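You operate a simulated robot arm through the tools that you are given. There is no shell and no other tool. Be economical: measure what you need, move in short steps, check, and stop when the job is done.

The job below is to be done with a simulated robot arm. You get a single attempt, and the scene is never put back.

JOB
Flush the nozzle with the yellow band till it tests clear.
Fine: three strokes at flush, two at test; free the clamp and stand it in the good tray. Set down upright: what you pick out.

The check looks at the end state, three seconds after you hand in, the way a careful person would. Anything else that was tipped, shoved, dropped, spilled or broken makes it a failure.

ROBOT AND FRAMES
A 6-joint arm with a two-finger parallel gripper, fixed in place. Base frame: the origin is at the foot of the arm, x ahead of it, y to its left, z up; the work surface is at about z = 0. Lengths are in cm, angles in degrees, forces in N, time in s.
With the tool pointing down near the work surface it reaches from about 14 to 58 cm from the base axis. Its first joint turns from -66.0 to 66.0 degrees. Payload 2.1 kg.
The tool frame sits at the grasp point between the pads (the TCP): z along the fingers, y along the line on which they close. The tips reach 3 cm beyond it. Largest opening 9.4 cm; finger width 2.8, thickness 1; the body of the gripper, 5 by 9.6 cm, starts 5.5 cm behind the TCP.
Orientation is told as [roll, pitch, yaw] about the base's x, y, z axes, in that order, counted from this pose: with the fingers straight down and closing along the base's y, the tool's x points along the base's -x, its y along +y and its z along -z.

CONTROLS
- The arm moves only by the tool jog_arm. Its argument "plan" is a list of rows, each a list of 7 numbers: the shift along the base's x, y, z in cm, then the turn, a rotation vector about the base's x, y, z in degrees, then the opening, from 0 (shut) to 1 (fully open). In form: [[tx, ty, tz, wx, wy, wz, fingers], ...]. A call has 1 to 8 rows; each row is the pose to reach, as a shift and turn from the pose commanded when the call began. Rows are played at 5 a second. More than 5 cm and 8.6 degrees between two rows, or a gripper value outside its range, and nothing of the call is played. Where a pose cannot be reached the arm comes as near as it can. A force on the tool above 70 N (or 10 N above the force at the start of the call, whichever is more), or a blocked arm, ends the call early, and 0.2 s more pass. Each finger travels about 7.2 cm/s and halts on what it meets, pressing with about 34 N; the grip force reading is that of the motor and also rises with nothing between the fingers. The clock runs only during rows and for 0.2 s after the last one: add rows that repeat a pose to give the fingers time. It gives the time, the measured TCP pose, the force on the tool (base axes), the opening and the grip force at its end, in the units of the frame above (readings bear some noise), with the torque about the TCP (base axes, N m) and any sound that the robot's microphone picked up.
- Cameras (640 x 400 px; columns grow to the right, rows downward): "scene" is fixed at [5.59, -36.54, 49.73]; the picture's right is [0.79, -0.61, 0.00], its down [-0.27, -0.36, -0.89] and it looks along [0.54, 0.71, -0.45] (base axes); focal length 319 px, centre (320, 200). "wrist" rides on the gripper at [7.6, 1.4, -10.3] in the tool frame; the picture's right is [-0.18, 0.98, 0.00], its down [-0.75, -0.14, -0.64] and it looks along [-0.63, -0.12, 0.77] (tool axes); focal length 243 px, centre (320, 200). There is no depth. A picture from a camera that has moved, and an enlarged one, comes with that camera's place and axes in the base frame and with its lens.
- snapshot(camera): a new picture of that camera. No time passes.
- inspect(camera, box): a new picture of the part [left, top, right, bottom] of that camera's present view, enlarged. No time passes.
- hand_in(): hands the job in; it is judged then, once.

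Go step by step. Nothing tells you positions but the pictures and the camera data: compare them with the known pose of the tool, close in by small moves and look again before you grip or let go. The budget is 120 turns and 76 pictures, counting those below and the enlarged ones. Unless the task says otherwise, let go and move clear before handing in, and close with one line.

The tools are called after "Emit:" as a command line: name --pt "numbers of a row" for each row, then --argument value for the rest, lists and objects as JSON in quotes. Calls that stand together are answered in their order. jog_arm: Moves the arm, as the interface text tells. Its arguments: {"type":"object","properties":{"plan":{"type":"array"}},"required":["plan"]} The other tools are called the same way: snapshot (camera) takes a picture; inspect (camera, box) takes an enlarged picture of a part of a camera's view; hand_in () hands the job in.

At the start:

```text
clock: 0.0
tcp_pos: [28.9, 4.7, 29.95]
orientation: [0.1, -0.1, 0.0]
wrist_force: [-1.1, 1.0, 0.6]
moment: [0.0, 0.0, 0.04]
grip_width: 9.41
grasp_force: 0.1
```

scene: 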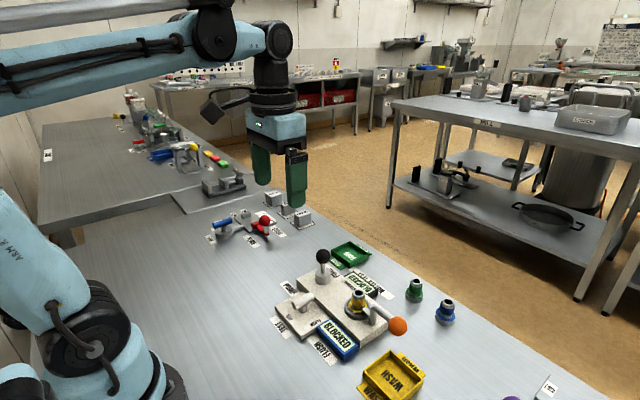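
wrist: 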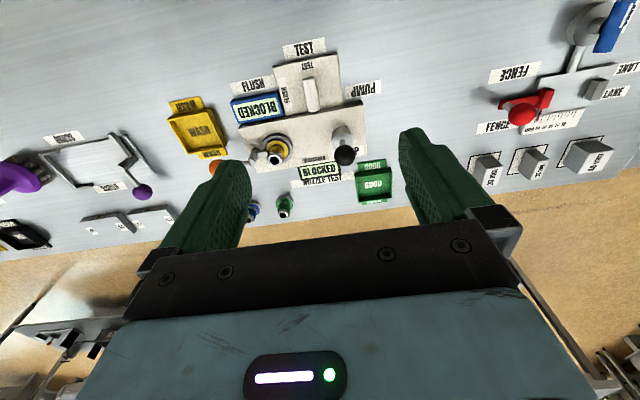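

I see a nozzle test station with a pump lever (black knob), a clamp (orange knob), a selector labelled flush/test, and trays for good and wash. I'll zoom in first.

Emit:
inspect --camera "scene" --box '[260, 220, 480, 400]'

Emit:
inspect --camera "wrist" --box '[150, 30, 420, 230]'

```text
2.22 times, centred on (370, 310) of scene
camera zoom: at [5.59, -36.54, 49.73], right [0.79, -0.61, 0.0], down [-0.27, -0.36, -0.89], along [0.54, 0.71, -0.45], focal length 710 px, centre (209, -44)
```

zoom: 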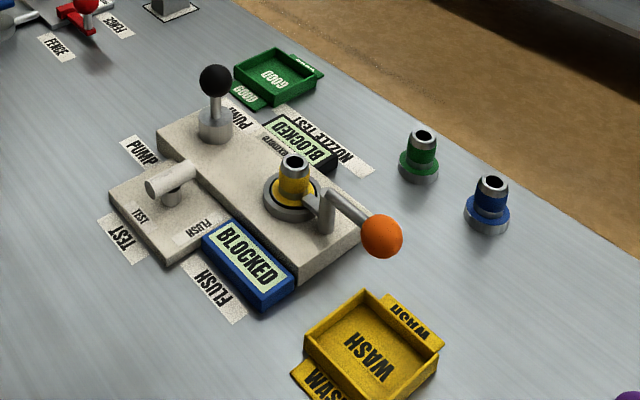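

```text
2.00 times, centred on (285, 130) of wrist
camera zoom: at [21.45, 6.09, 40.27], right [0.18, 0.98, 0.0], down [0.75, -0.14, 0.64], along [0.63, -0.12, -0.77], focal length 485 px, centre (390, 340)
```

zoom: 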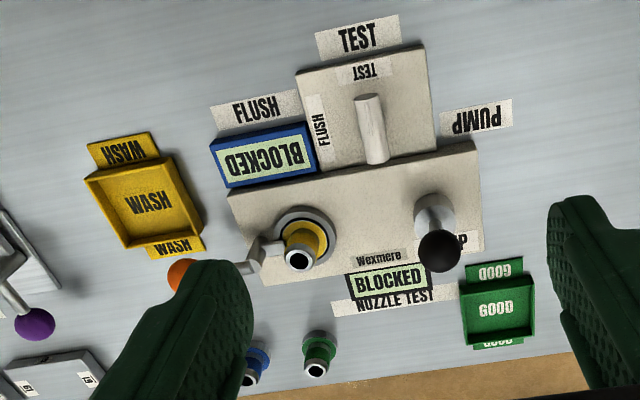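

The yellow nozzle is already in the clamp, at about (39.5,-4.5). The pump knob is near (39,6.2,9.4), the orange clamp knob near (39,-14,7), and the valve handle points to TEST. I'll move closer for a better look.

Emit:
jog_arm --pt "-1 -3 -3 0 0 0 1" --pt "-2 -6 -6 0 0 0 1" --pt "-3 -8 -9 0 0 0 1" --pt "-4 -9 -10 0 0 0 1"

Emit:
snapshot --camera "wrist"

Emit:
inspect --camera "scene" --box '[270, 235, 420, 365]'

```text
clock: 1.0
tcp_pos: [24.67, -4.32, 19.77]
orientation: [0.1, -0.1, 0.0]
wrist_force: [0.3, 0.8, -0.2]
moment: [0.01, -0.01, 0.0]
grip_width: 9.4
grasp_force: 0.0
```

```text
71 pictures are left
camera wrist: at [17.22, -2.92, 30.17], right [0.18, 0.98, 0.0], down [0.75, -0.14, 0.64], along [0.63, -0.12, -0.77], focal length 243 px, centre (320, 200)
```

wrist: 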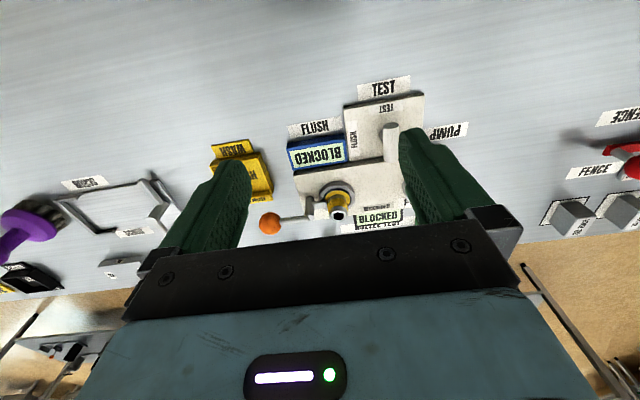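

```text
3.08 times, centred on (345, 300) of scene
camera zoom: at [5.59, -36.54, 49.73], right [0.79, -0.61, 0.0], down [-0.27, -0.36, -0.89], along [0.54, 0.71, -0.45], focal length 982 px, centre (243, -108)
```

zoom: 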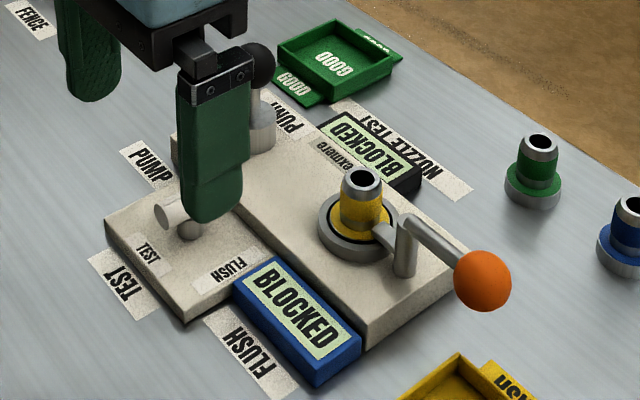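

The clamp looks like a post with a crank arm. I'll zoom in on the clamp and on the valve handle.

Emit:
inspect --camera "wrist" --box '[250, 80, 430, 240]'

Emit:
inspect --camera "scene" --box '[335, 280, 415, 345]'

```text
2.50 times, centred on (340, 160) of wrist
camera zoom: at [17.22, -2.92, 30.17], right [0.18, 0.98, 0.0], down [0.75, -0.14, 0.64], along [0.63, -0.12, -0.77], focal length 606 px, centre (270, 300)
```

zoom: 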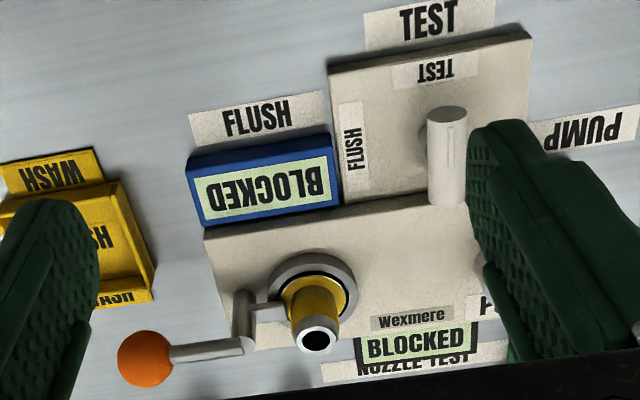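

```text
6.15 times, centred on (375, 312) of scene
camera zoom: at [5.59, -36.54, 49.73], right [0.79, -0.61, 0.0], down [-0.27, -0.36, -0.89], along [0.54, 0.71, -0.45], focal length 1965 px, centre (-18, -492)
```

zoom: 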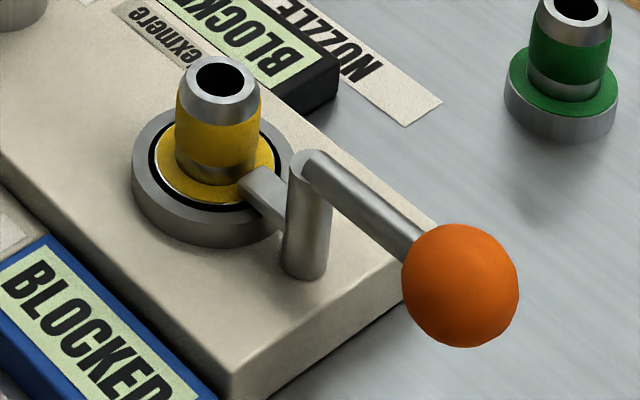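

I need an unobstructed view of the valve handle, so I'll back the gripper off to the left and inspect again.

Emit:
jog_arm --pt "-2 4 1 0 0 0 1" --pt "-4 8 2 0 0 0 1" --pt "-4 11 2 0 0 0 1"

Emit:
inspect --camera "scene" --box '[260, 240, 360, 350]'

Emit:
inspect --camera "wrist" --box '[180, 60, 380, 220]'

```text
clock: 1.8
tcp_pos: [21.12, 6.94, 21.96]
orientation: [0.2, -0.1, -0.1]
wrist_force: [0.5, -0.2, 0.2]
moment: [0.0, -0.03, 0.01]
grip_width: 9.4
grasp_force: 0.0
```

```text
3.64 times, centred on (310, 295) of scene
camera zoom: at [5.59, -36.54, 49.73], right [0.79, -0.61, 0.0], down [-0.27, -0.36, -0.89], along [0.54, 0.71, -0.45], focal length 1161 px, centre (356, -146)
```

zoom: 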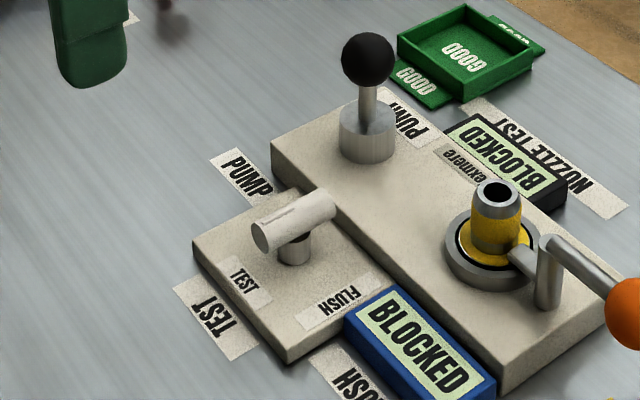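

```text
2.50 times, centred on (280, 140) of wrist
camera zoom: at [13.57, 8.32, 32.27], right [0.19, 0.98, 0.0], down [0.75, -0.14, 0.64], along [0.63, -0.12, -0.77], focal length 606 px, centre (420, 350)
```

zoom: 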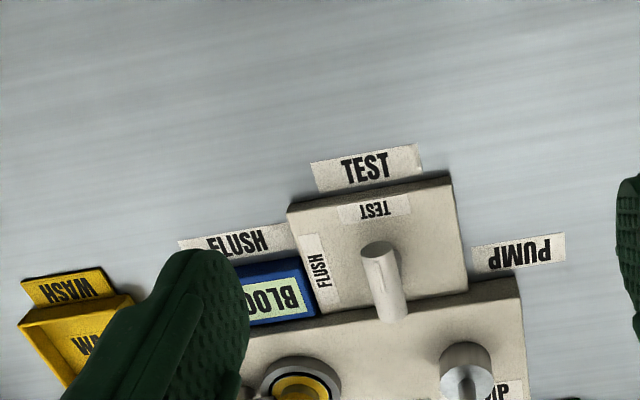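

The valve is a T-handle centred at about (30.8,2.1,5.3), lying along x with its pointer toward TEST. I'll hover above it with the fingers part open.

Emit:
jog_arm --pt "3 -1.5 -3 0 0 0 0.7" --pt "6 -3 -6 0 0 0 0.45" --pt "8.5 -4.3 -9 0 0 0 0.45" --pt "9.7 -4.75 -11 0 0 0 0.45"

Emit:
inspect --camera "scene" --box '[240, 200, 380, 340]'

Emit:
snapshot --camera "wrist"

```text
clock: 2.8
tcp_pos: [30.61, 2.03, 10.9]
orientation: [0.2, -0.1, -0.1]
wrist_force: [-0.6, 0.1, -0.3]
moment: [-0.03, -0.01, 0.0]
grip_width: 4.26
grasp_force: 0.1
```

```text
2.86 times, centred on (310, 270) of scene
camera zoom: at [5.59, -36.54, 49.73], right [0.79, -0.61, 0.0], down [-0.27, -0.36, -0.89], along [0.54, 0.71, -0.45], focal length 912 px, centre (349, 0)
```

zoom: 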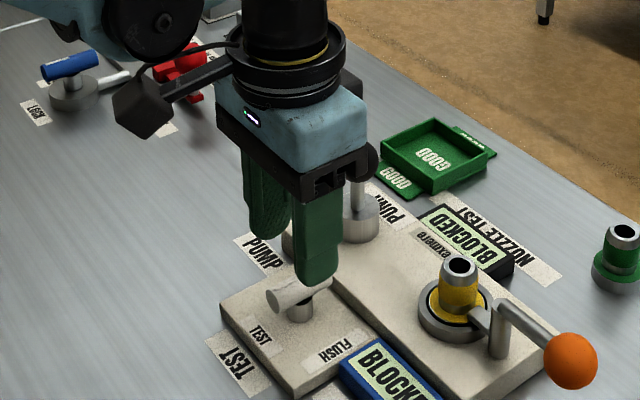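

```text
64 pictures are left
camera wrist: at [23.2, 3.34, 21.15], right [0.18, 0.98, 0.0], down [0.75, -0.14, 0.64], along [0.63, -0.12, -0.77], focal length 243 px, centre (320, 200)
```

wrist: 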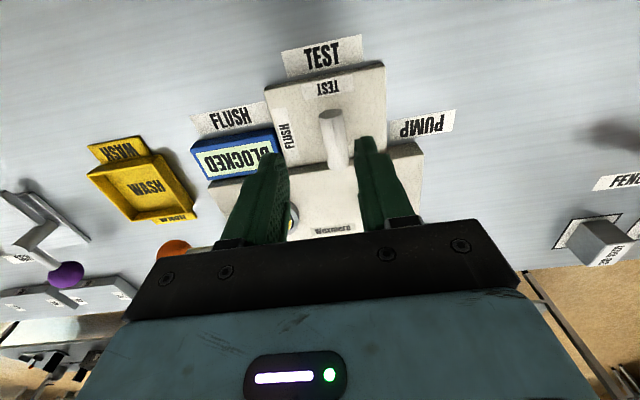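

Closer triangulation puts the handle centre at about (31.3,2.8,4.5). I'll lower over it and grip.

Emit:
jog_arm --pt "0.7 0.8 -2 0 0 0 0.45" --pt "0.7 0.8 -4.3 0 0 0 0.45" --pt "0.7 0.8 -4.3 0 0 0 0.45"

Emit:
inspect --camera "scene" --box '[240, 200, 380, 340]'

Emit:
inspect --camera "wrist" --box '[220, 40, 420, 200]'

```text
clock: 3.6
tcp_pos: [31.09, 2.67, 6.66]
orientation: [0.1, 0.0, 0.0]
wrist_force: [-0.3, 0.0, 0.0]
moment: [-0.03, 0.0, -0.04]
grip_width: 4.23
grasp_force: 0.0
```

```text
2.86 times, centred on (310, 270) of scene
camera zoom: at [5.59, -36.54, 49.73], right [0.79, -0.61, 0.0], down [-0.27, -0.36, -0.89], along [0.54, 0.71, -0.45], focal length 912 px, centre (349, 0)
```

zoom: 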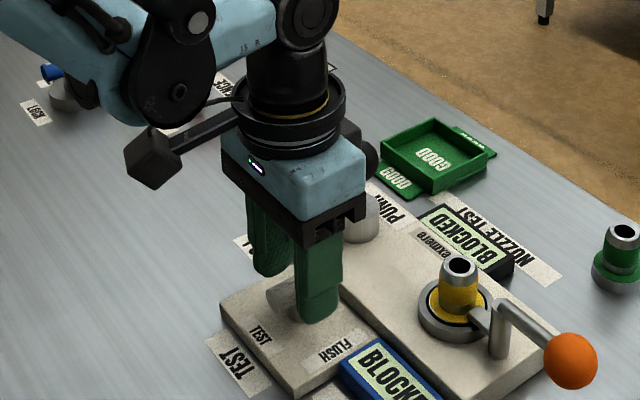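

```text
2.50 times, centred on (320, 120) of wrist
camera zoom: at [23.75, 4.11, 16.94], right [0.18, 0.98, 0.0], down [0.75, -0.14, 0.64], along [0.63, -0.12, -0.77], focal length 606 px, centre (320, 400)
```

zoom: 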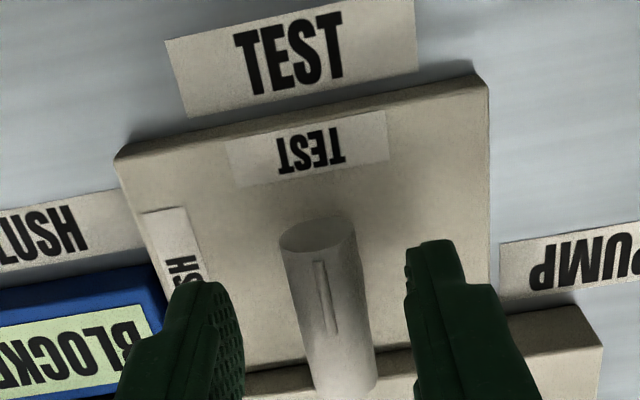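

The handle sits between the fingers at y≈2.95, so I'll shift 0.3 cm and close.

Emit:
jog_arm --pt "0.1 0.3 0 0 0 0 0.3" --pt "0.1 0.3 0 0 0 0 0.15" --pt "0.1 0.3 0 0 0 0 0.08" --pt "0.1 0.3 0 0 0 0 0.08"

```text
clock: 4.6
tcp_pos: [31.32, 3.15, 6.58]
orientation: [0.0, -0.1, -0.1]
wrist_force: [-1.8, -13.6, -7.6]
moment: [-0.41, 0.07, 0.01]
grip_width: 1.78
grasp_force: 45.7
```

Gripped at 1.8 cm width, with a sideways force of 13.6 N. I'll ease that off, then start turning.

Emit:
jog_arm --pt "0 -0.2 0 0 0 0 0.08" --pt "0 -0.2 0 0 0 8 0.08" --pt "0 -0.2 0 0 0 16 0.08"

Emit:
inspect --camera "wrist" --box '[220, 40, 420, 200]'

```text
clock: 5.4
tcp_pos: [31.31, 2.91, 6.53]
orientation: [0.0, 0.1, 16.1]
wrist_force: [-6.5, -13.2, -10.8]
moment: [-0.04, -1.1, -0.09]
grip_width: 1.75
grasp_force: 45.4
```

```text
2.50 times, centred on (320, 120) of wrist
camera zoom: at [23.81, 2.08, 16.95], right [-0.09, 1.0, 0.0], down [0.76, 0.07, 0.64], along [0.64, 0.06, -0.77], focal length 606 px, centre (320, 400)
```

zoom: 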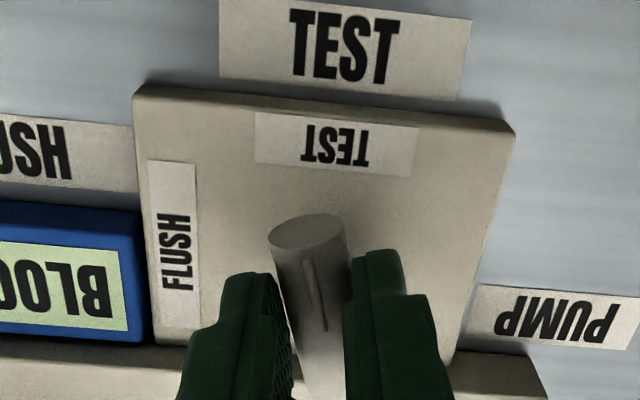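

The handle is turning with the tool. I'll shift slightly to cut the side force and continue.

Emit:
jog_arm --pt "-0.1 -0.3 -0.1 0 0 0 0.08" --pt "-0.1 -0.3 -0.1 0 0 8 0.08" --pt "-0.1 -0.3 -0.1 0 0 16 0.08" --pt "-0.1 -0.3 -0.1 0 0 24 0.08"

```text
clock: 6.4
tcp_pos: [31.45, 2.65, 6.7]
orientation: [0.0, -0.4, 40.2]
wrist_force: [20.3, 18.2, 6.4]
moment: [0.28, -0.11, -0.03]
grip_width: 1.76
grasp_force: 45.0
```

Emit:
jog_arm --pt "0.2 0.15 0.05 0 0 0 0.08" --pt "0.2 0.15 0.05 0 0 8 0.08" --pt "0.2 0.15 0.05 0 0 16 0.08" --pt "0.2 0.15 0.05 0 0 24 0.08"

```text
clock: 7.4
tcp_pos: [31.43, 2.58, 6.56]
orientation: [0.0, 0.0, 64.0]
wrist_force: [9.1, -8.6, 25.4]
moment: [0.7, -0.79, -0.09]
grip_width: 1.78
grasp_force: 44.0
```

Emit:
jog_arm --pt "0.1 -0.1 0.1 0 0 0 0.08" --pt "0.1 -0.1 0.1 0 0 8 0.08" --pt "0.1 -0.1 0.1 0 0 16 0.08" --pt "0.1 -0.1 0.1 0 0 24 0.08"

Emit:
snapshot --camera "wrist"

```text
clock: 8.4
tcp_pos: [31.72, 2.65, 6.6]
orientation: [-0.1, 0.2, 88.1]
wrist_force: [18.4, -14.1, -34.6]
moment: [-0.25, -0.47, -0.11]
grip_width: 1.74
grasp_force: 45.4
```

```text
60 pictures are left
camera wrist: at [30.17, -5.0, 17.01], right [-0.98, 0.22, 0.0], down [0.17, 0.75, 0.64], along [0.14, 0.63, -0.77], focal length 243 px, centre (320, 200)
```

wrist: 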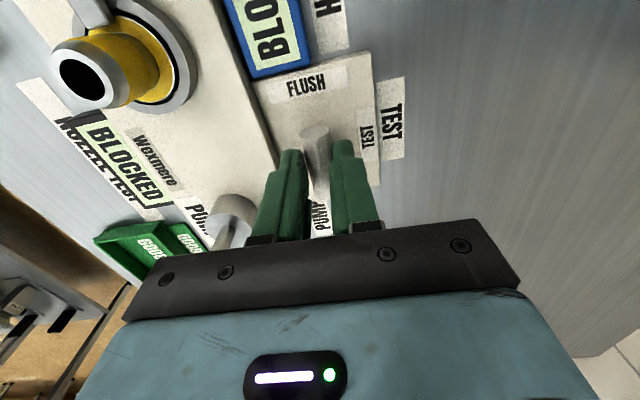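

The handle now points at FLUSH. I'll finish the last two degrees, release, rise, and look.

Emit:
jog_arm --pt "0 0 0 0 0 2 0.08" --pt "0 0 0 0 0 2 0.3" --pt "0 0 0 0 0 2 0.35" --pt "0 0 3 0 0 2 0.35" --pt "0 0 7 0 0 2 0.35"

Emit:
snapshot --camera "wrist"

Emit:
inspect --camera "scene" --box '[270, 220, 420, 360]'

```text
clock: 9.6
tcp_pos: [31.6, 2.56, 13.78]
orientation: [0.1, 0.0, 90.0]
wrist_force: [0.8, -0.1, 0.7]
moment: [-0.03, -0.01, -0.01]
grip_width: 3.3
grasp_force: 0.1
```

```text
59 pictures are left
camera wrist: at [30.37, -5.08, 24.08], right [-0.98, 0.18, 0.0], down [0.14, 0.75, 0.64], along [0.12, 0.63, -0.77], focal length 243 px, centre (320, 200)
```

wrist: 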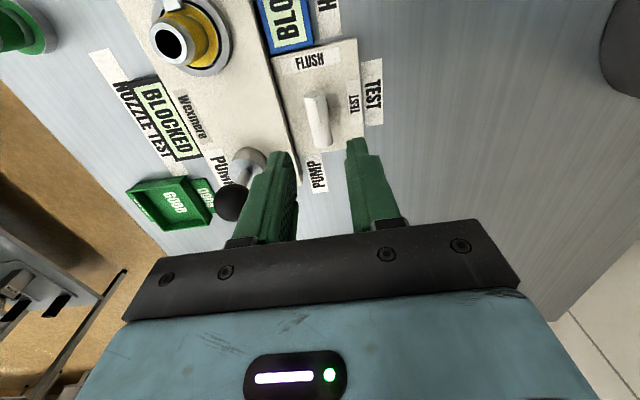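

```text
2.86 times, centred on (345, 290) of scene
camera zoom: at [5.59, -36.54, 49.73], right [0.79, -0.61, 0.0], down [-0.27, -0.36, -0.89], along [0.54, 0.71, -0.45], focal length 912 px, centre (249, -57)
```

zoom: 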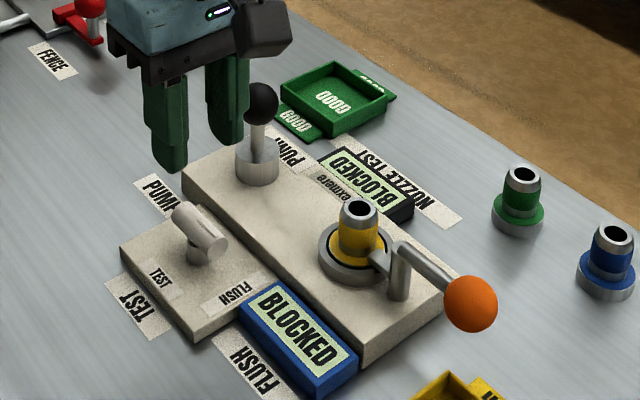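

The valve is on FLUSH. The pump plunger's ball is around (39.6,6.4,8.9), so I'll hover above it with the fingers part open.

Emit:
jog_arm --pt "2 1 2 0 0 0 0.45" --pt "5 2.5 2 0 0 0 0.45" --pt "8 3.8 2 0 0 0 0.45" --pt "8 3.8 0.7 0 0 0 0.45"

Emit:
inspect --camera "wrist" --box '[220, 100, 420, 260]'

Emit:
inspect --camera "scene" --box '[270, 190, 390, 290]'

```text
clock: 10.6
tcp_pos: [39.47, 6.65, 14.47]
orientation: [0.0, -0.1, 90.0]
wrist_force: [-0.3, 0.6, 0.5]
moment: [0.01, -0.01, -0.01]
grip_width: 4.21
grasp_force: 0.0
```

```text
2.50 times, centred on (320, 180) of wrist
camera zoom: at [38.41, -1.12, 24.77], right [-0.98, 0.18, 0.0], down [0.14, 0.75, 0.64], along [0.12, 0.63, -0.77], focal length 606 px, centre (320, 250)
```

zoom: 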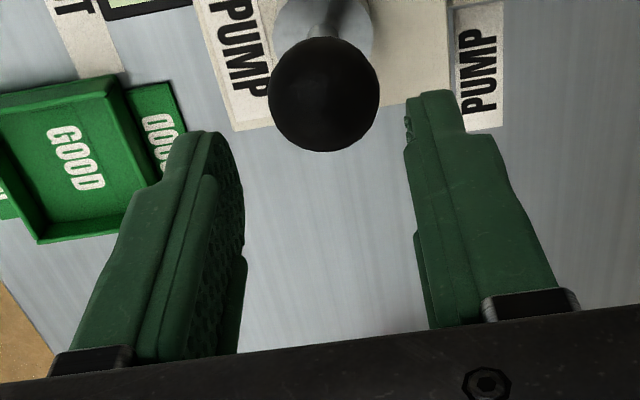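

```text
4.00 times, centred on (330, 240) of scene
camera zoom: at [5.6, -36.54, 49.73], right [0.79, -0.61, 0.0], down [-0.27, -0.36, -0.89], along [0.54, 0.71, -0.45], focal length 1277 px, centre (280, 40)
```

zoom: 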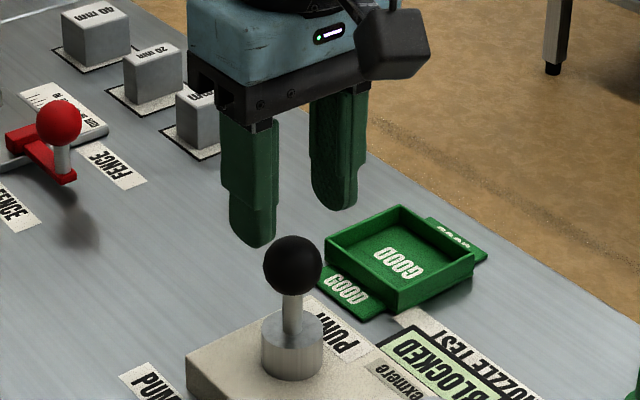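

The ball is about 3 cm across, centred near (39.5,6.4,9), with the housing top at z≈5.2. I'll lower the fingertips just past the ball's equator and grip it.

Emit:
jog_arm --pt "0.1 -0.2 -2 0 0 0 0.45" --pt "0.1 -0.2 -3.7 0 0 0 0.45" --pt "0.1 -0.2 -3.7 0 0 0 0.3" --pt "0.1 -0.2 -3.7 0 0 0 0.27" --pt "0.1 -0.2 -3.7 0 0 0 0.27"

Emit:
inspect --camera "scene" --box '[270, 190, 390, 290]'

```text
clock: 11.8
tcp_pos: [39.67, 6.25, 10.78]
orientation: [0.2, 0.0, 89.9]
wrist_force: [-15.3, 0.5, 1.9]
moment: [0.02, 0.3, 0.02]
grip_width: 3.43
grasp_force: 7.8
```

```text
4.00 times, centred on (330, 240) of scene
camera zoom: at [5.59, -36.54, 49.73], right [0.79, -0.61, 0.0], down [-0.27, -0.36, -0.89], along [0.54, 0.71, -0.45], focal length 1277 px, centre (280, 40)
```

zoom: 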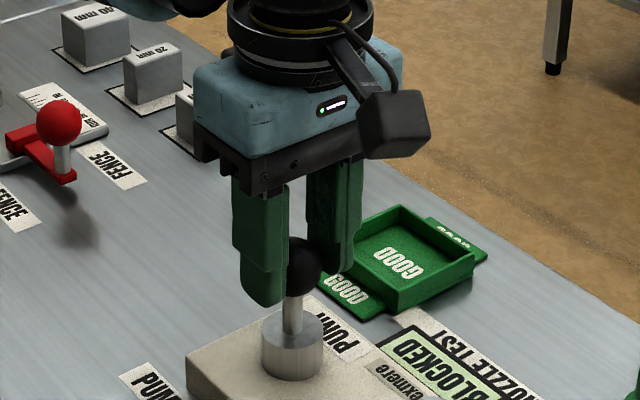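

Emit:
jog_arm --pt "-0.3 0.1 0 0 0 0 0.27" --pt "-0.3 0.1 0 0 0 0 0.2" --pt "-0.3 0.1 0 0 0 0 0.2" --pt "-0.3 0.1 0 0 0 0 0.2"

```text
clock: 12.8
tcp_pos: [39.48, 6.32, 10.69]
orientation: [0.0, 0.0, 89.9]
wrist_force: [3.9, -9.8, 0.8]
moment: [-0.28, -0.09, -0.02]
grip_width: 3.07
grasp_force: 44.7
```

Gripped the ball at 3.07 cm. Now I'll press down gently in small steps.

Emit:
jog_arm --pt "0 0 -0.4 0 0 0 0.2" --pt "0 0 -0.8 0 0 0 0.2" --pt "0 0 -1.2 0 0 0 0.2"

```text
clock: 13.6
tcp_pos: [39.44, 6.36, 9.57]
orientation: [-0.1, 0.0, 89.9]
wrist_force: [12.6, -12.5, 2.7]
moment: [0.23, -0.29, 0.02]
grip_width: 3.08
grasp_force: 45.1
```

Emit:
jog_arm --pt "0 0 -0.4 0 0 0 0.2" --pt "0 0 -0.8 0 0 0 0.2" --pt "0 0 -1.1 0 0 0 0.2"

Emit:
inspect --camera "scene" --box '[270, 190, 410, 300]'

```text
clock: 14.4
tcp_pos: [39.45, 6.31, 8.43]
orientation: [-0.2, 0.0, 90.0]
wrist_force: [22.2, -8.2, 30.9]
moment: [-0.59, -0.47, -0.18]
grip_width: 3.1
grasp_force: 44.9
```

```text
3.64 times, centred on (340, 245) of scene
camera zoom: at [5.58, -36.54, 49.73], right [0.79, -0.61, 0.0], down [-0.27, -0.36, -0.89], along [0.54, 0.71, -0.45], focal length 1161 px, centre (247, 36)
```

zoom: 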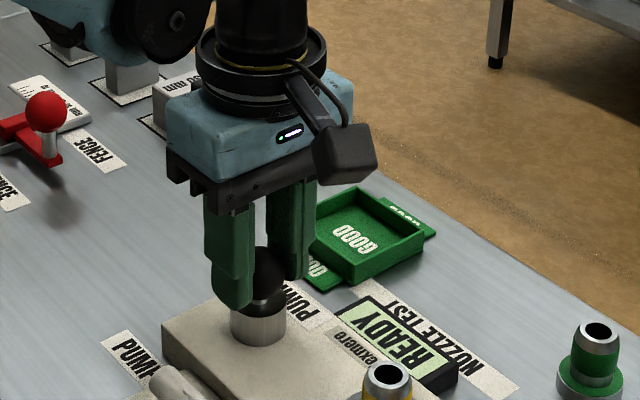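

The plunger goes down and the display now reads READY. I'll bring it back up to complete the stroke.

Emit:
jog_arm --pt "-0.1 0 0.8 0 0 0 0.2" --pt "-0.1 0 1.6 0 0 0 0.2" --pt "-0.1 0 2.2 0 0 0 0.2" --pt "-0.1 0 2.2 0 0 0 0.2"

Emit:
inspect --camera "scene" --box '[270, 220, 420, 360]'

```text
clock: 15.4
tcp_pos: [39.43, 6.28, 10.68]
orientation: [-0.6, -0.3, 90.0]
wrist_force: [30.2, -3.0, 0.8]
moment: [-0.31, -0.57, 0.03]
grip_width: 3.1
grasp_force: 44.5
```

```text
2.86 times, centred on (345, 290) of scene
camera zoom: at [5.59, -36.54, 49.73], right [0.79, -0.61, 0.0], down [-0.27, -0.36, -0.89], along [0.54, 0.71, -0.45], focal length 912 px, centre (249, -57)
```

zoom: 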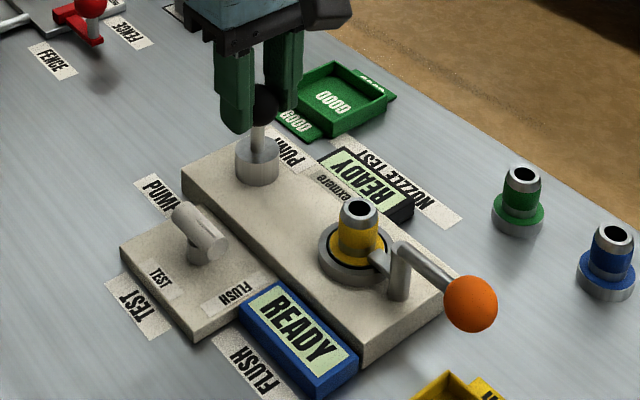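

Both displays read READY, so stroke 1 is done. Now stroke 2.

Emit:
jog_arm --pt "0.25 0 -0.8 0 0 0 0.2" --pt "0.25 0 -1.6 0 0 0 0.2" --pt "0.25 0 -2.2 0 0 0 0.2" --pt "0.25 0 -2.3 0 0 0 0.2" --pt "0.25 0 -1.4 0 0 0 0.2" --pt "0.25 0 -0.6 0 0 0 0.2" --pt "0.25 0 0 0 0 0 0.2" --pt "0.25 0 0 0 0 0 0.2"

Emit:
inspect --camera "scene" --box '[270, 220, 420, 360]'

```text
clock: 17.2
tcp_pos: [39.47, 6.35, 10.66]
orientation: [0.0, 0.0, 90.0]
wrist_force: [8.6, -8.2, 1.0]
moment: [-0.31, -0.13, -0.09]
grip_width: 3.08
grasp_force: 44.9
```

```text
2.86 times, centred on (345, 290) of scene
camera zoom: at [5.59, -36.54, 49.73], right [0.79, -0.61, 0.0], down [-0.27, -0.36, -0.89], along [0.54, 0.71, -0.45], focal length 912 px, centre (249, -57)
```

zoom: 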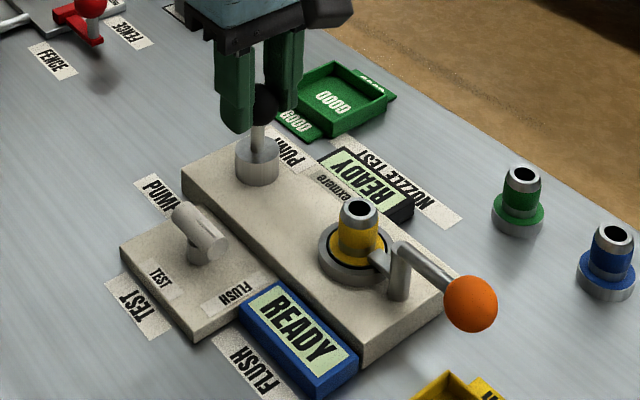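

Stroke 3.

Emit:
jog_arm --pt "0.1 0 -0.8 0 0 0 0.2" --pt "0.1 0 -1.6 0 0 0 0.2" --pt "0.1 0 -2.3 0 0 0 0.2" --pt "0.1 0 -2.35 0 0 0 0.2"

Emit:
jog_arm --pt "0 0 0.8 0 0 0 0.2" --pt "0 0 1.6 0 0 0 0.2" --pt "0 0 2.3 0 0 0 0.2" --pt "0 0 2.3 0 0 0 0.2"

Emit:
inspect --camera "scene" --box '[270, 220, 420, 360]'

```text
clock: 18.2
tcp_pos: [39.45, 6.36, 8.29]
orientation: [0.5, 0.0, 90.0]
wrist_force: [-21.2, -10.8, 35.1]
moment: [-0.06, 0.53, 0.08]
grip_width: 3.05
grasp_force: 45.1
```

```text
clock: 19.2
tcp_pos: [39.46, 6.37, 10.54]
orientation: [0.6, 0.0, 89.9]
wrist_force: [-26.5, -8.7, -6.5]
moment: [-0.13, 0.4, 0.03]
grip_width: 3.09
grasp_force: 44.7
```

```text
2.86 times, centred on (345, 290) of scene
camera zoom: at [5.6, -36.54, 49.73], right [0.79, -0.61, 0.0], down [-0.27, -0.36, -0.89], along [0.54, 0.71, -0.45], focal length 912 px, centre (249, -57)
```

zoom: 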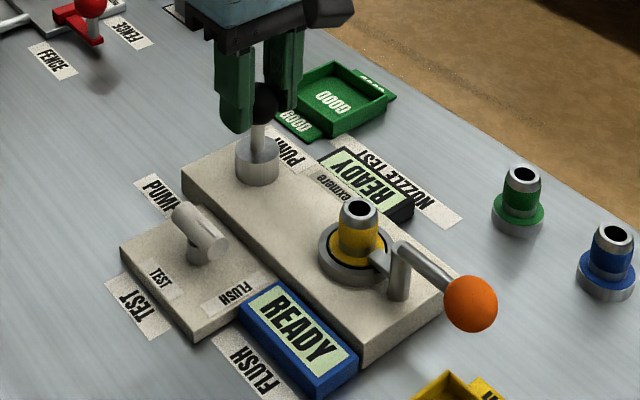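

Three flush strokes are done. I'll release the pump and return to the valve handle.

Emit:
jog_arm --pt "-0.2 0 0 0 0 0 0.2" --pt "-0.2 0 0 0 0 0 0.42" --pt "-0.2 0 0 0 0 0 0.42" --pt "-0.2 0 3 0 0 0 0.42" --pt "-0.2 0 5 0 0 0 0.42" --pt "-3 -1.5 5 0 0 0 0.42" --pt "-6 -3 4 0 0 0 0.35" --pt "-7.9 -3.8 2.5 0 0 0 0.35"

Emit:
inspect --camera "wrist" --box '[220, 60, 420, 220]'

```text
clock: 21.0
tcp_pos: [31.6, 2.46, 12.87]
orientation: [0.2, -0.1, 90.0]
wrist_force: [0.5, 0.4, -1.1]
moment: [-0.01, 0.01, 0.01]
grip_width: 3.28
grasp_force: 0.0
```

```text
2.50 times, centred on (320, 140) of wrist
camera zoom: at [30.42, -5.2, 23.22], right [-0.98, 0.18, 0.0], down [0.14, 0.75, 0.64], along [0.12, 0.63, -0.77], focal length 606 px, centre (320, 350)
```

zoom: 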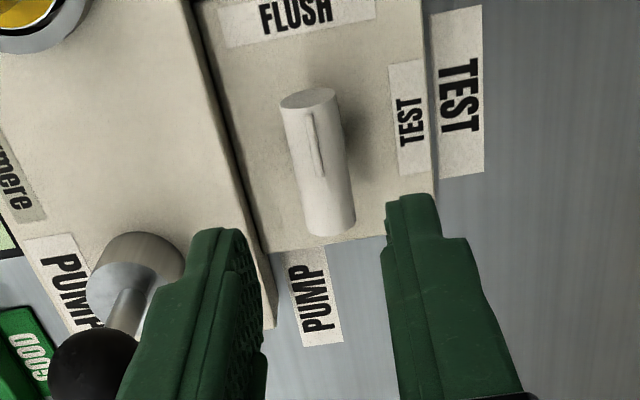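

Emit:
jog_arm --pt "0.1 0.1 -3 0 0 0 0.35" --pt "0.1 0.1 -6.3 0 0 0 0.35" --pt "0.1 0.1 -6.3 0 0 0 0.2" --pt "0.1 0.1 -6.3 0 0 0 0.08" --pt "0.1 0.1 -6.3 0 0 0 0.08"

```text
clock: 22.2
tcp_pos: [31.56, 2.71, 6.8]
orientation: [0.1, -0.2, 90.0]
wrist_force: [1.8, -0.3, -17.5]
moment: [-0.01, 0.01, 0.02]
grip_width: 1.73
grasp_force: 44.8
```

Gripped cleanly. Now I'll turn it back toward TEST.

Emit:
jog_arm --pt "0 0 0 0 0 -8 0.08" --pt "0 0 0 0 0 -16 0.08" --pt "0 0 0 0 0 -24 0.08" --pt "0 0 0 0 0 -32 0.08"

```text
clock: 23.2
tcp_pos: [31.6, 2.59, 6.66]
orientation: [0.9, 0.3, 57.9]
wrist_force: [-34.7, 1.1, 18.6]
moment: [0.68, 0.64, 0.15]
grip_width: 1.75
grasp_force: 45.1
```

Emit:
jog_arm --pt "-0.25 0 0.1 0 0 0 0.08" --pt "-0.25 0 0.1 0 0 -8 0.08" --pt "-0.25 0 0.1 0 0 -16 0.08" --pt "-0.25 0 0.1 0 0 -24 0.08"

```text
clock: 24.2
tcp_pos: [31.47, 2.7, 6.83]
orientation: [0.6, 0.2, 34.0]
wrist_force: [-25.4, 18.9, -16.7]
moment: [0.61, 0.4, 0.1]
grip_width: 1.75
grasp_force: 44.8
```

Emit:
jog_arm --pt "-0.15 0.15 0 0 0 0 0.08" --pt "-0.15 0.15 0 0 0 -8 0.08" --pt "-0.15 0.15 0 0 0 -16 0.08" --pt "-0.15 0.15 0 0 0 -24 0.08"

```text
clock: 25.2
tcp_pos: [31.52, 2.93, 6.91]
orientation: [0.4, 0.2, 10.0]
wrist_force: [-23.9, 18.2, 9.5]
moment: [0.65, 0.05, 0.03]
grip_width: 1.71
grasp_force: 45.0
```

Emit:
jog_arm --pt "-0.15 0.1 0 0 0 -5 0.08" --pt "-0.15 0.1 0 0 0 -10 0.08" --pt "-0.15 0.1 0 0 0 -10 0.3" --pt "-0.15 0.1 0 0 0 -10 0.35" --pt "-0.15 0.1 3 0 0 -10 0.35" --pt "-0.15 0.1 7 0 0 -10 0.4"

Emit:
inspect --camera "wrist" --box '[220, 40, 420, 200]'

Emit:
inspect --camera "scene" --box '[270, 220, 420, 360]'

```text
clock: 26.6
tcp_pos: [31.26, 2.87, 13.87]
orientation: [0.1, -0.1, 0.0]
wrist_force: [1.4, -0.2, 1.0]
moment: [-0.02, 0.02, 0.01]
grip_width: 3.75
grasp_force: 0.0
```

```text
2.50 times, centred on (320, 120) of wrist
camera zoom: at [23.79, 4.31, 24.15], right [0.18, 0.98, 0.0], down [0.75, -0.14, 0.64], along [0.63, -0.12, -0.77], focal length 606 px, centre (320, 400)
```

zoom: 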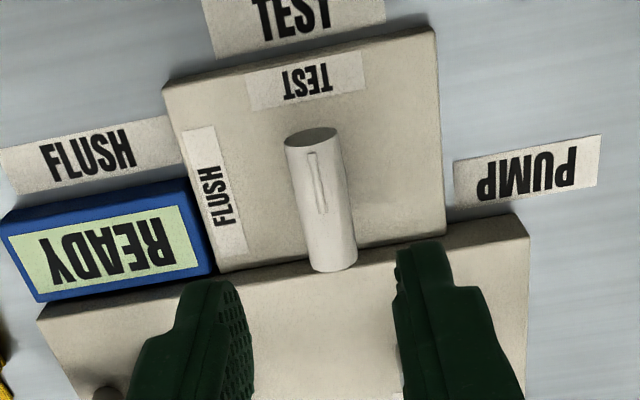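

```text
2.86 times, centred on (345, 290) of scene
camera zoom: at [5.59, -36.54, 49.73], right [0.79, -0.61, 0.0], down [-0.27, -0.36, -0.89], along [0.54, 0.71, -0.45], focal length 912 px, centre (249, -57)
```

zoom: 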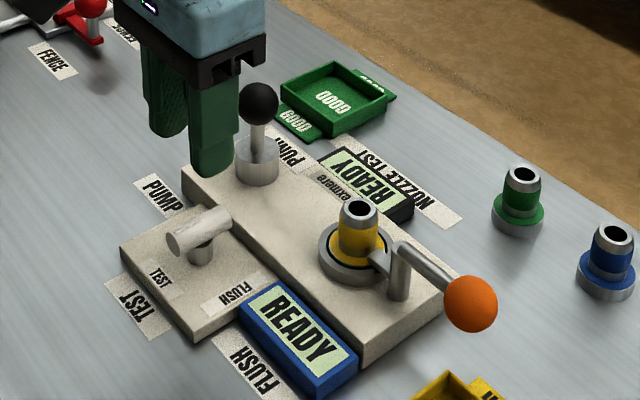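

The handle is back on TEST. Next I'll grip the pump ball at (39.45,6.35) for the two test strokes.

Emit:
jog_arm --pt "3 1.2 1.5 0 0 0 0.45" --pt "6 2.5 1.5 0 0 0 0.45" --pt "8.2 3.5 1.5 0 0 0 0.45" --pt "8.2 3.5 -1.5 0 0 0 0.45" --pt "8.2 3.5 -3.15 0 0 0 0.45" --pt "8.2 3.5 -3.15 0 0 0 0.3" --pt "8.2 3.5 -3.15 0 0 0 0.2" --pt "8.2 3.5 -3.15 0 0 0 0.2"

```text
clock: 28.4
tcp_pos: [39.48, 6.56, 10.72]
orientation: [0.1, -0.2, 0.0]
wrist_force: [2.2, 9.1, 1.0]
moment: [0.18, 0.14, -0.02]
grip_width: 3.09
grasp_force: 45.4
```

Emit:
jog_arm --pt "0 0 -0.8 0 0 0 0.2" --pt "0 0 -1.6 0 0 0 0.2" --pt "0 0 -2.3 0 0 0 0.2" --pt "0 0 -2.35 0 0 0 0.2"

Emit:
jog_arm --pt "0 0 0.8 0 0 0 0.2" --pt "0 0 1.6 0 0 0 0.2" --pt "0 0 2.3 0 0 0 0.2" --pt "0 0 2.35 0 0 0 0.2"

Emit:
inspect --camera "scene" --box '[270, 220, 420, 360]'

```text
clock: 29.4
tcp_pos: [39.47, 6.5, 8.36]
orientation: [0.2, 0.0, 0.0]
wrist_force: [-5.2, 15.7, 36.0]
moment: [0.41, 0.17, 0.04]
grip_width: 3.1
grasp_force: 44.7
```

```text
clock: 30.4
tcp_pos: [39.47, 6.48, 10.72]
orientation: [0.3, -0.1, 0.1]
wrist_force: [-8.4, 18.7, -15.5]
moment: [0.17, 0.49, 0.03]
grip_width: 3.06
grasp_force: 45.5
```

```text
2.86 times, centred on (345, 290) of scene
camera zoom: at [5.6, -36.54, 49.73], right [0.79, -0.61, 0.0], down [-0.27, -0.36, -0.89], along [0.54, 0.71, -0.45], focal length 912 px, centre (249, -57)
```

zoom: 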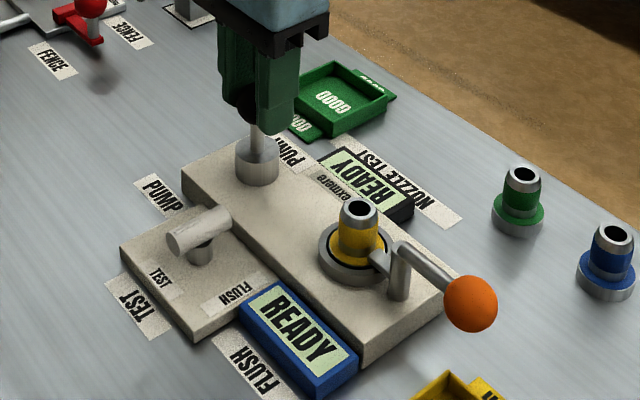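

Test stroke 2.

Emit:
jog_arm --pt "0 0.1 -0.8 0 0 0 0.2" --pt "0 0.1 -1.6 0 0 0 0.2" --pt "0 0.1 -2.3 0 0 0 0.2" --pt "0 0.1 -2.35 0 0 0 0.2"

Emit:
jog_arm --pt "0 0 0.8 0 0 0 0.2" --pt "0 0 1.6 0 0 0 0.2" --pt "0 0 2.25 0 0 0 0.2" --pt "0 0 2.25 0 0 0 0.2"

Emit:
inspect --camera "scene" --box '[270, 220, 420, 360]'

```text
clock: 31.4
tcp_pos: [39.5, 6.54, 8.32]
orientation: [0.3, 0.2, 0.0]
wrist_force: [-21.8, 11.9, 28.7]
moment: [0.31, 0.68, 0.02]
grip_width: 3.09
grasp_force: 44.6
```

```text
clock: 32.4
tcp_pos: [39.48, 6.57, 10.61]
orientation: [0.2, 0.0, 0.0]
wrist_force: [-12.8, 12.4, 2.2]
moment: [0.16, 0.74, -0.04]
grip_width: 3.09
grasp_force: 45.3
```

```text
2.86 times, centred on (345, 290) of scene
camera zoom: at [5.59, -36.54, 49.73], right [0.79, -0.61, 0.0], down [-0.27, -0.36, -0.89], along [0.54, 0.71, -0.45], focal length 912 px, centre (249, -57)
```

zoom: 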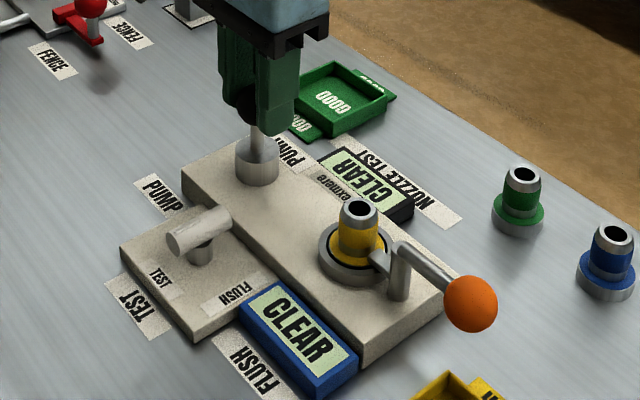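

The test reads CLEAR. Now I'll release the pump, rise, and go over to the clamp lever for a look.

Emit:
jog_arm --pt "0 0 0 0 0 0 0.4" --pt "0 0 0 0 0 0 0.45" --pt "0 0 3.5 0 0 0 0.45" --pt "-0.5 -3 7 0 0 0 0.45" --pt "-1.5 -7 8 0 0 0 0.45" --pt "-2.5 -11.5 8 0 0 0 0.45" --pt "-3 -16 7.5 0 0 0 0.45" --pt "-3 -18.5 5.5 0 0 0 0.45"

Emit:
snapshot --camera "wrist"

Emit:
inspect --camera "scene" --box '[320, 240, 460, 360]'

```text
clock: 34.2
tcp_pos: [36.58, -12.14, 16.0]
orientation: [0.0, -0.1, 0.0]
wrist_force: [-0.6, -0.8, -0.6]
moment: [0.0, 0.02, -0.01]
grip_width: 4.23
grasp_force: 0.0
```

```text
45 pictures are left
camera wrist: at [29.1, -10.76, 26.34], right [0.18, 0.98, 0.0], down [0.75, -0.14, 0.64], along [0.63, -0.12, -0.77], focal length 243 px, centre (320, 200)
```

wrist: 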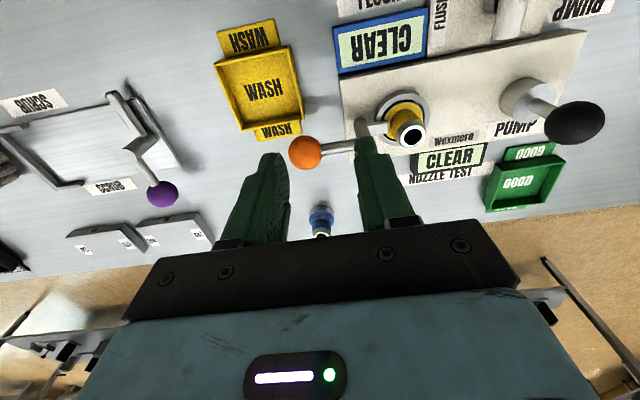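

```text
3.33 times, centred on (390, 300) of scene
camera zoom: at [5.59, -36.54, 49.73], right [0.79, -0.61, 0.0], down [-0.27, -0.36, -0.89], along [0.54, 0.71, -0.45], focal length 1064 px, centre (87, -133)
```

zoom: 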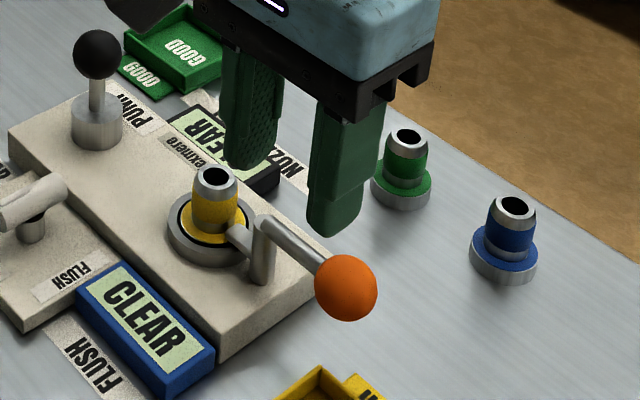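

The clamp ball is at about (39.1,-14.15,7.0) and its post at (38.8,-8.5). I'll yaw 90° so the fingers straddle the ball along x, then swing it around the post.

Emit:
jog_arm --pt "0.5 -0.5 0 0 0 8 0.45" --pt "1 -1 0 0 0 16 0.45" --pt "1.5 -1.5 0 0 0 24 0.45" --pt "2 -2 0 0 0 32 0.45" --pt "2.5 -2 0 0 0 40 0.45" --pt "2.5 -2 0 0 0 48 0.45" --pt "2.5 -2 0 0 0 56 0.45" --pt "2.5 -2 0 0 0 64 0.45"

Emit:
jog_arm --pt "0 0 0 0 0 8 0.45" --pt "0 0 -1 0 0 16 0.45" --pt "0 0 -2 0 0 24 0.45" --pt "0 0 -3 0 0 26 0.45"

Emit:
snapshot --camera "wrist"

Emit:
inspect --camera "scene" --box '[320, 240, 460, 360]'

```text
clock: 36.0
tcp_pos: [38.95, -14.05, 16.08]
orientation: [0.1, -0.1, 64.1]
wrist_force: [0.2, 0.0, -0.2]
moment: [-0.03, -0.02, -0.01]
grip_width: 4.22
grasp_force: 0.2
```

```text
clock: 37.0
tcp_pos: [39.03, -13.96, 13.02]
orientation: [0.1, 0.0, 90.2]
wrist_force: [-0.3, 0.4, -0.2]
moment: [0.02, 0.03, -0.02]
grip_width: 4.23
grasp_force: 0.0
```

```text
43 pictures are left
camera wrist: at [37.8, -21.56, 23.47], right [-0.98, 0.18, 0.0], down [0.14, 0.75, 0.64], along [0.12, 0.63, -0.77], focal length 243 px, centre (320, 200)
```

wrist: 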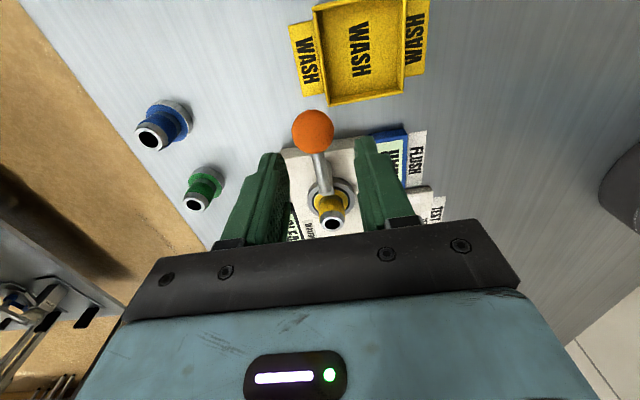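

```text
3.33 times, centred on (390, 300) of scene
camera zoom: at [5.59, -36.54, 49.73], right [0.79, -0.61, 0.0], down [-0.27, -0.36, -0.89], along [0.54, 0.71, -0.45], focal length 1064 px, centre (87, -133)
```

zoom: 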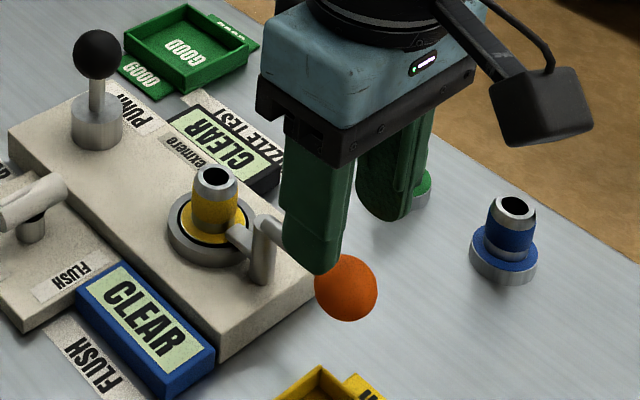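

Ball at about (39.5,-14.3,7). Lowering around it.

Emit:
jog_arm --pt "0.5 -0.3 -2 0 0 0 0.45" --pt "0.5 -0.3 -4.4 0 0 0 0.45" --pt "0.5 -0.3 -4.4 0 0 0 0.36" --pt "0.5 -0.3 -4.4 0 0 0 0.36"

Emit:
inspect --camera "scene" --box '[320, 240, 460, 360]'

Emit:
inspect --camera "wrist" --box '[220, 60, 420, 220]'

```text
clock: 38.0
tcp_pos: [39.61, -14.42, 8.75]
orientation: [0.1, -0.1, 90.0]
wrist_force: [0.6, 0.2, 0.5]
moment: [0.0, -0.02, -0.01]
grip_width: 3.37
grasp_force: 0.1
```

```text
3.33 times, centred on (390, 300) of scene
camera zoom: at [5.59, -36.54, 49.73], right [0.79, -0.61, 0.0], down [-0.27, -0.36, -0.89], along [0.54, 0.71, -0.45], focal length 1064 px, centre (87, -133)
```

zoom: 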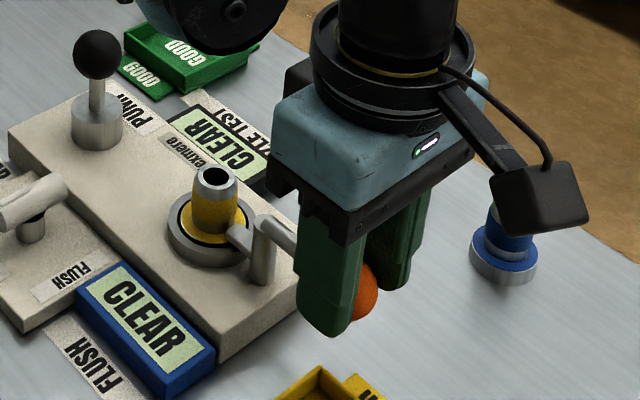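

```text
2.50 times, centred on (320, 140) of wrist
camera zoom: at [38.37, -22.05, 19.03], right [-0.98, 0.18, 0.0], down [0.14, 0.75, 0.64], along [0.12, 0.63, -0.77], focal length 606 px, centre (320, 350)
```

zoom: 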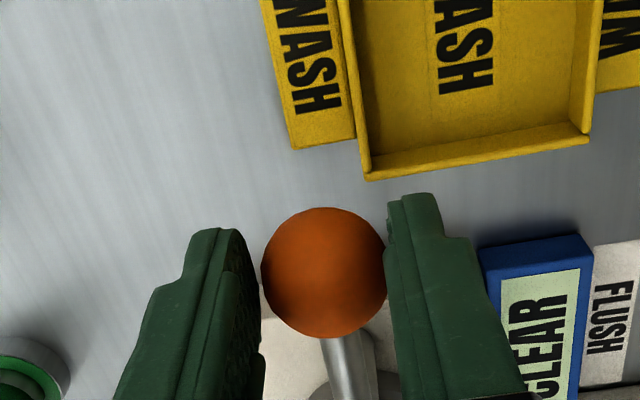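

The ball sits cleanly between the fingers. I'll try a small swing toward -x (clockwise) and watch the force.

Emit:
jog_arm --pt "-0.42 0 0 0 0 -4 0.36" --pt "-0.84 0.06 0 0 0 -8 0.36" --pt "-1.25 0.13 0 0 0 -12 0.36"

Emit:
inspect --camera "scene" --box '[320, 240, 460, 360]'

```text
clock: 38.8
tcp_pos: [38.47, -14.11, 8.77]
orientation: [-0.4, -0.3, 78.2]
wrist_force: [29.6, 6.1, 1.5]
moment: [0.15, -0.78, 0.19]
grip_width: 5.02
grasp_force: 13.7
```

```text
3.33 times, centred on (390, 300) of scene
camera zoom: at [5.6, -36.54, 49.73], right [0.79, -0.61, 0.0], down [-0.27, -0.36, -0.89], along [0.54, 0.71, -0.45], focal length 1064 px, centre (87, -133)
```

zoom: 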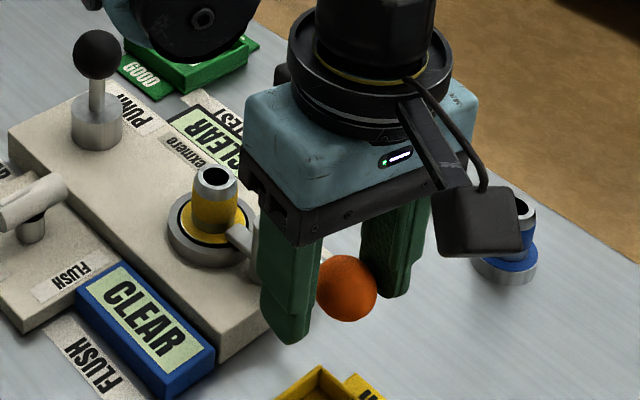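

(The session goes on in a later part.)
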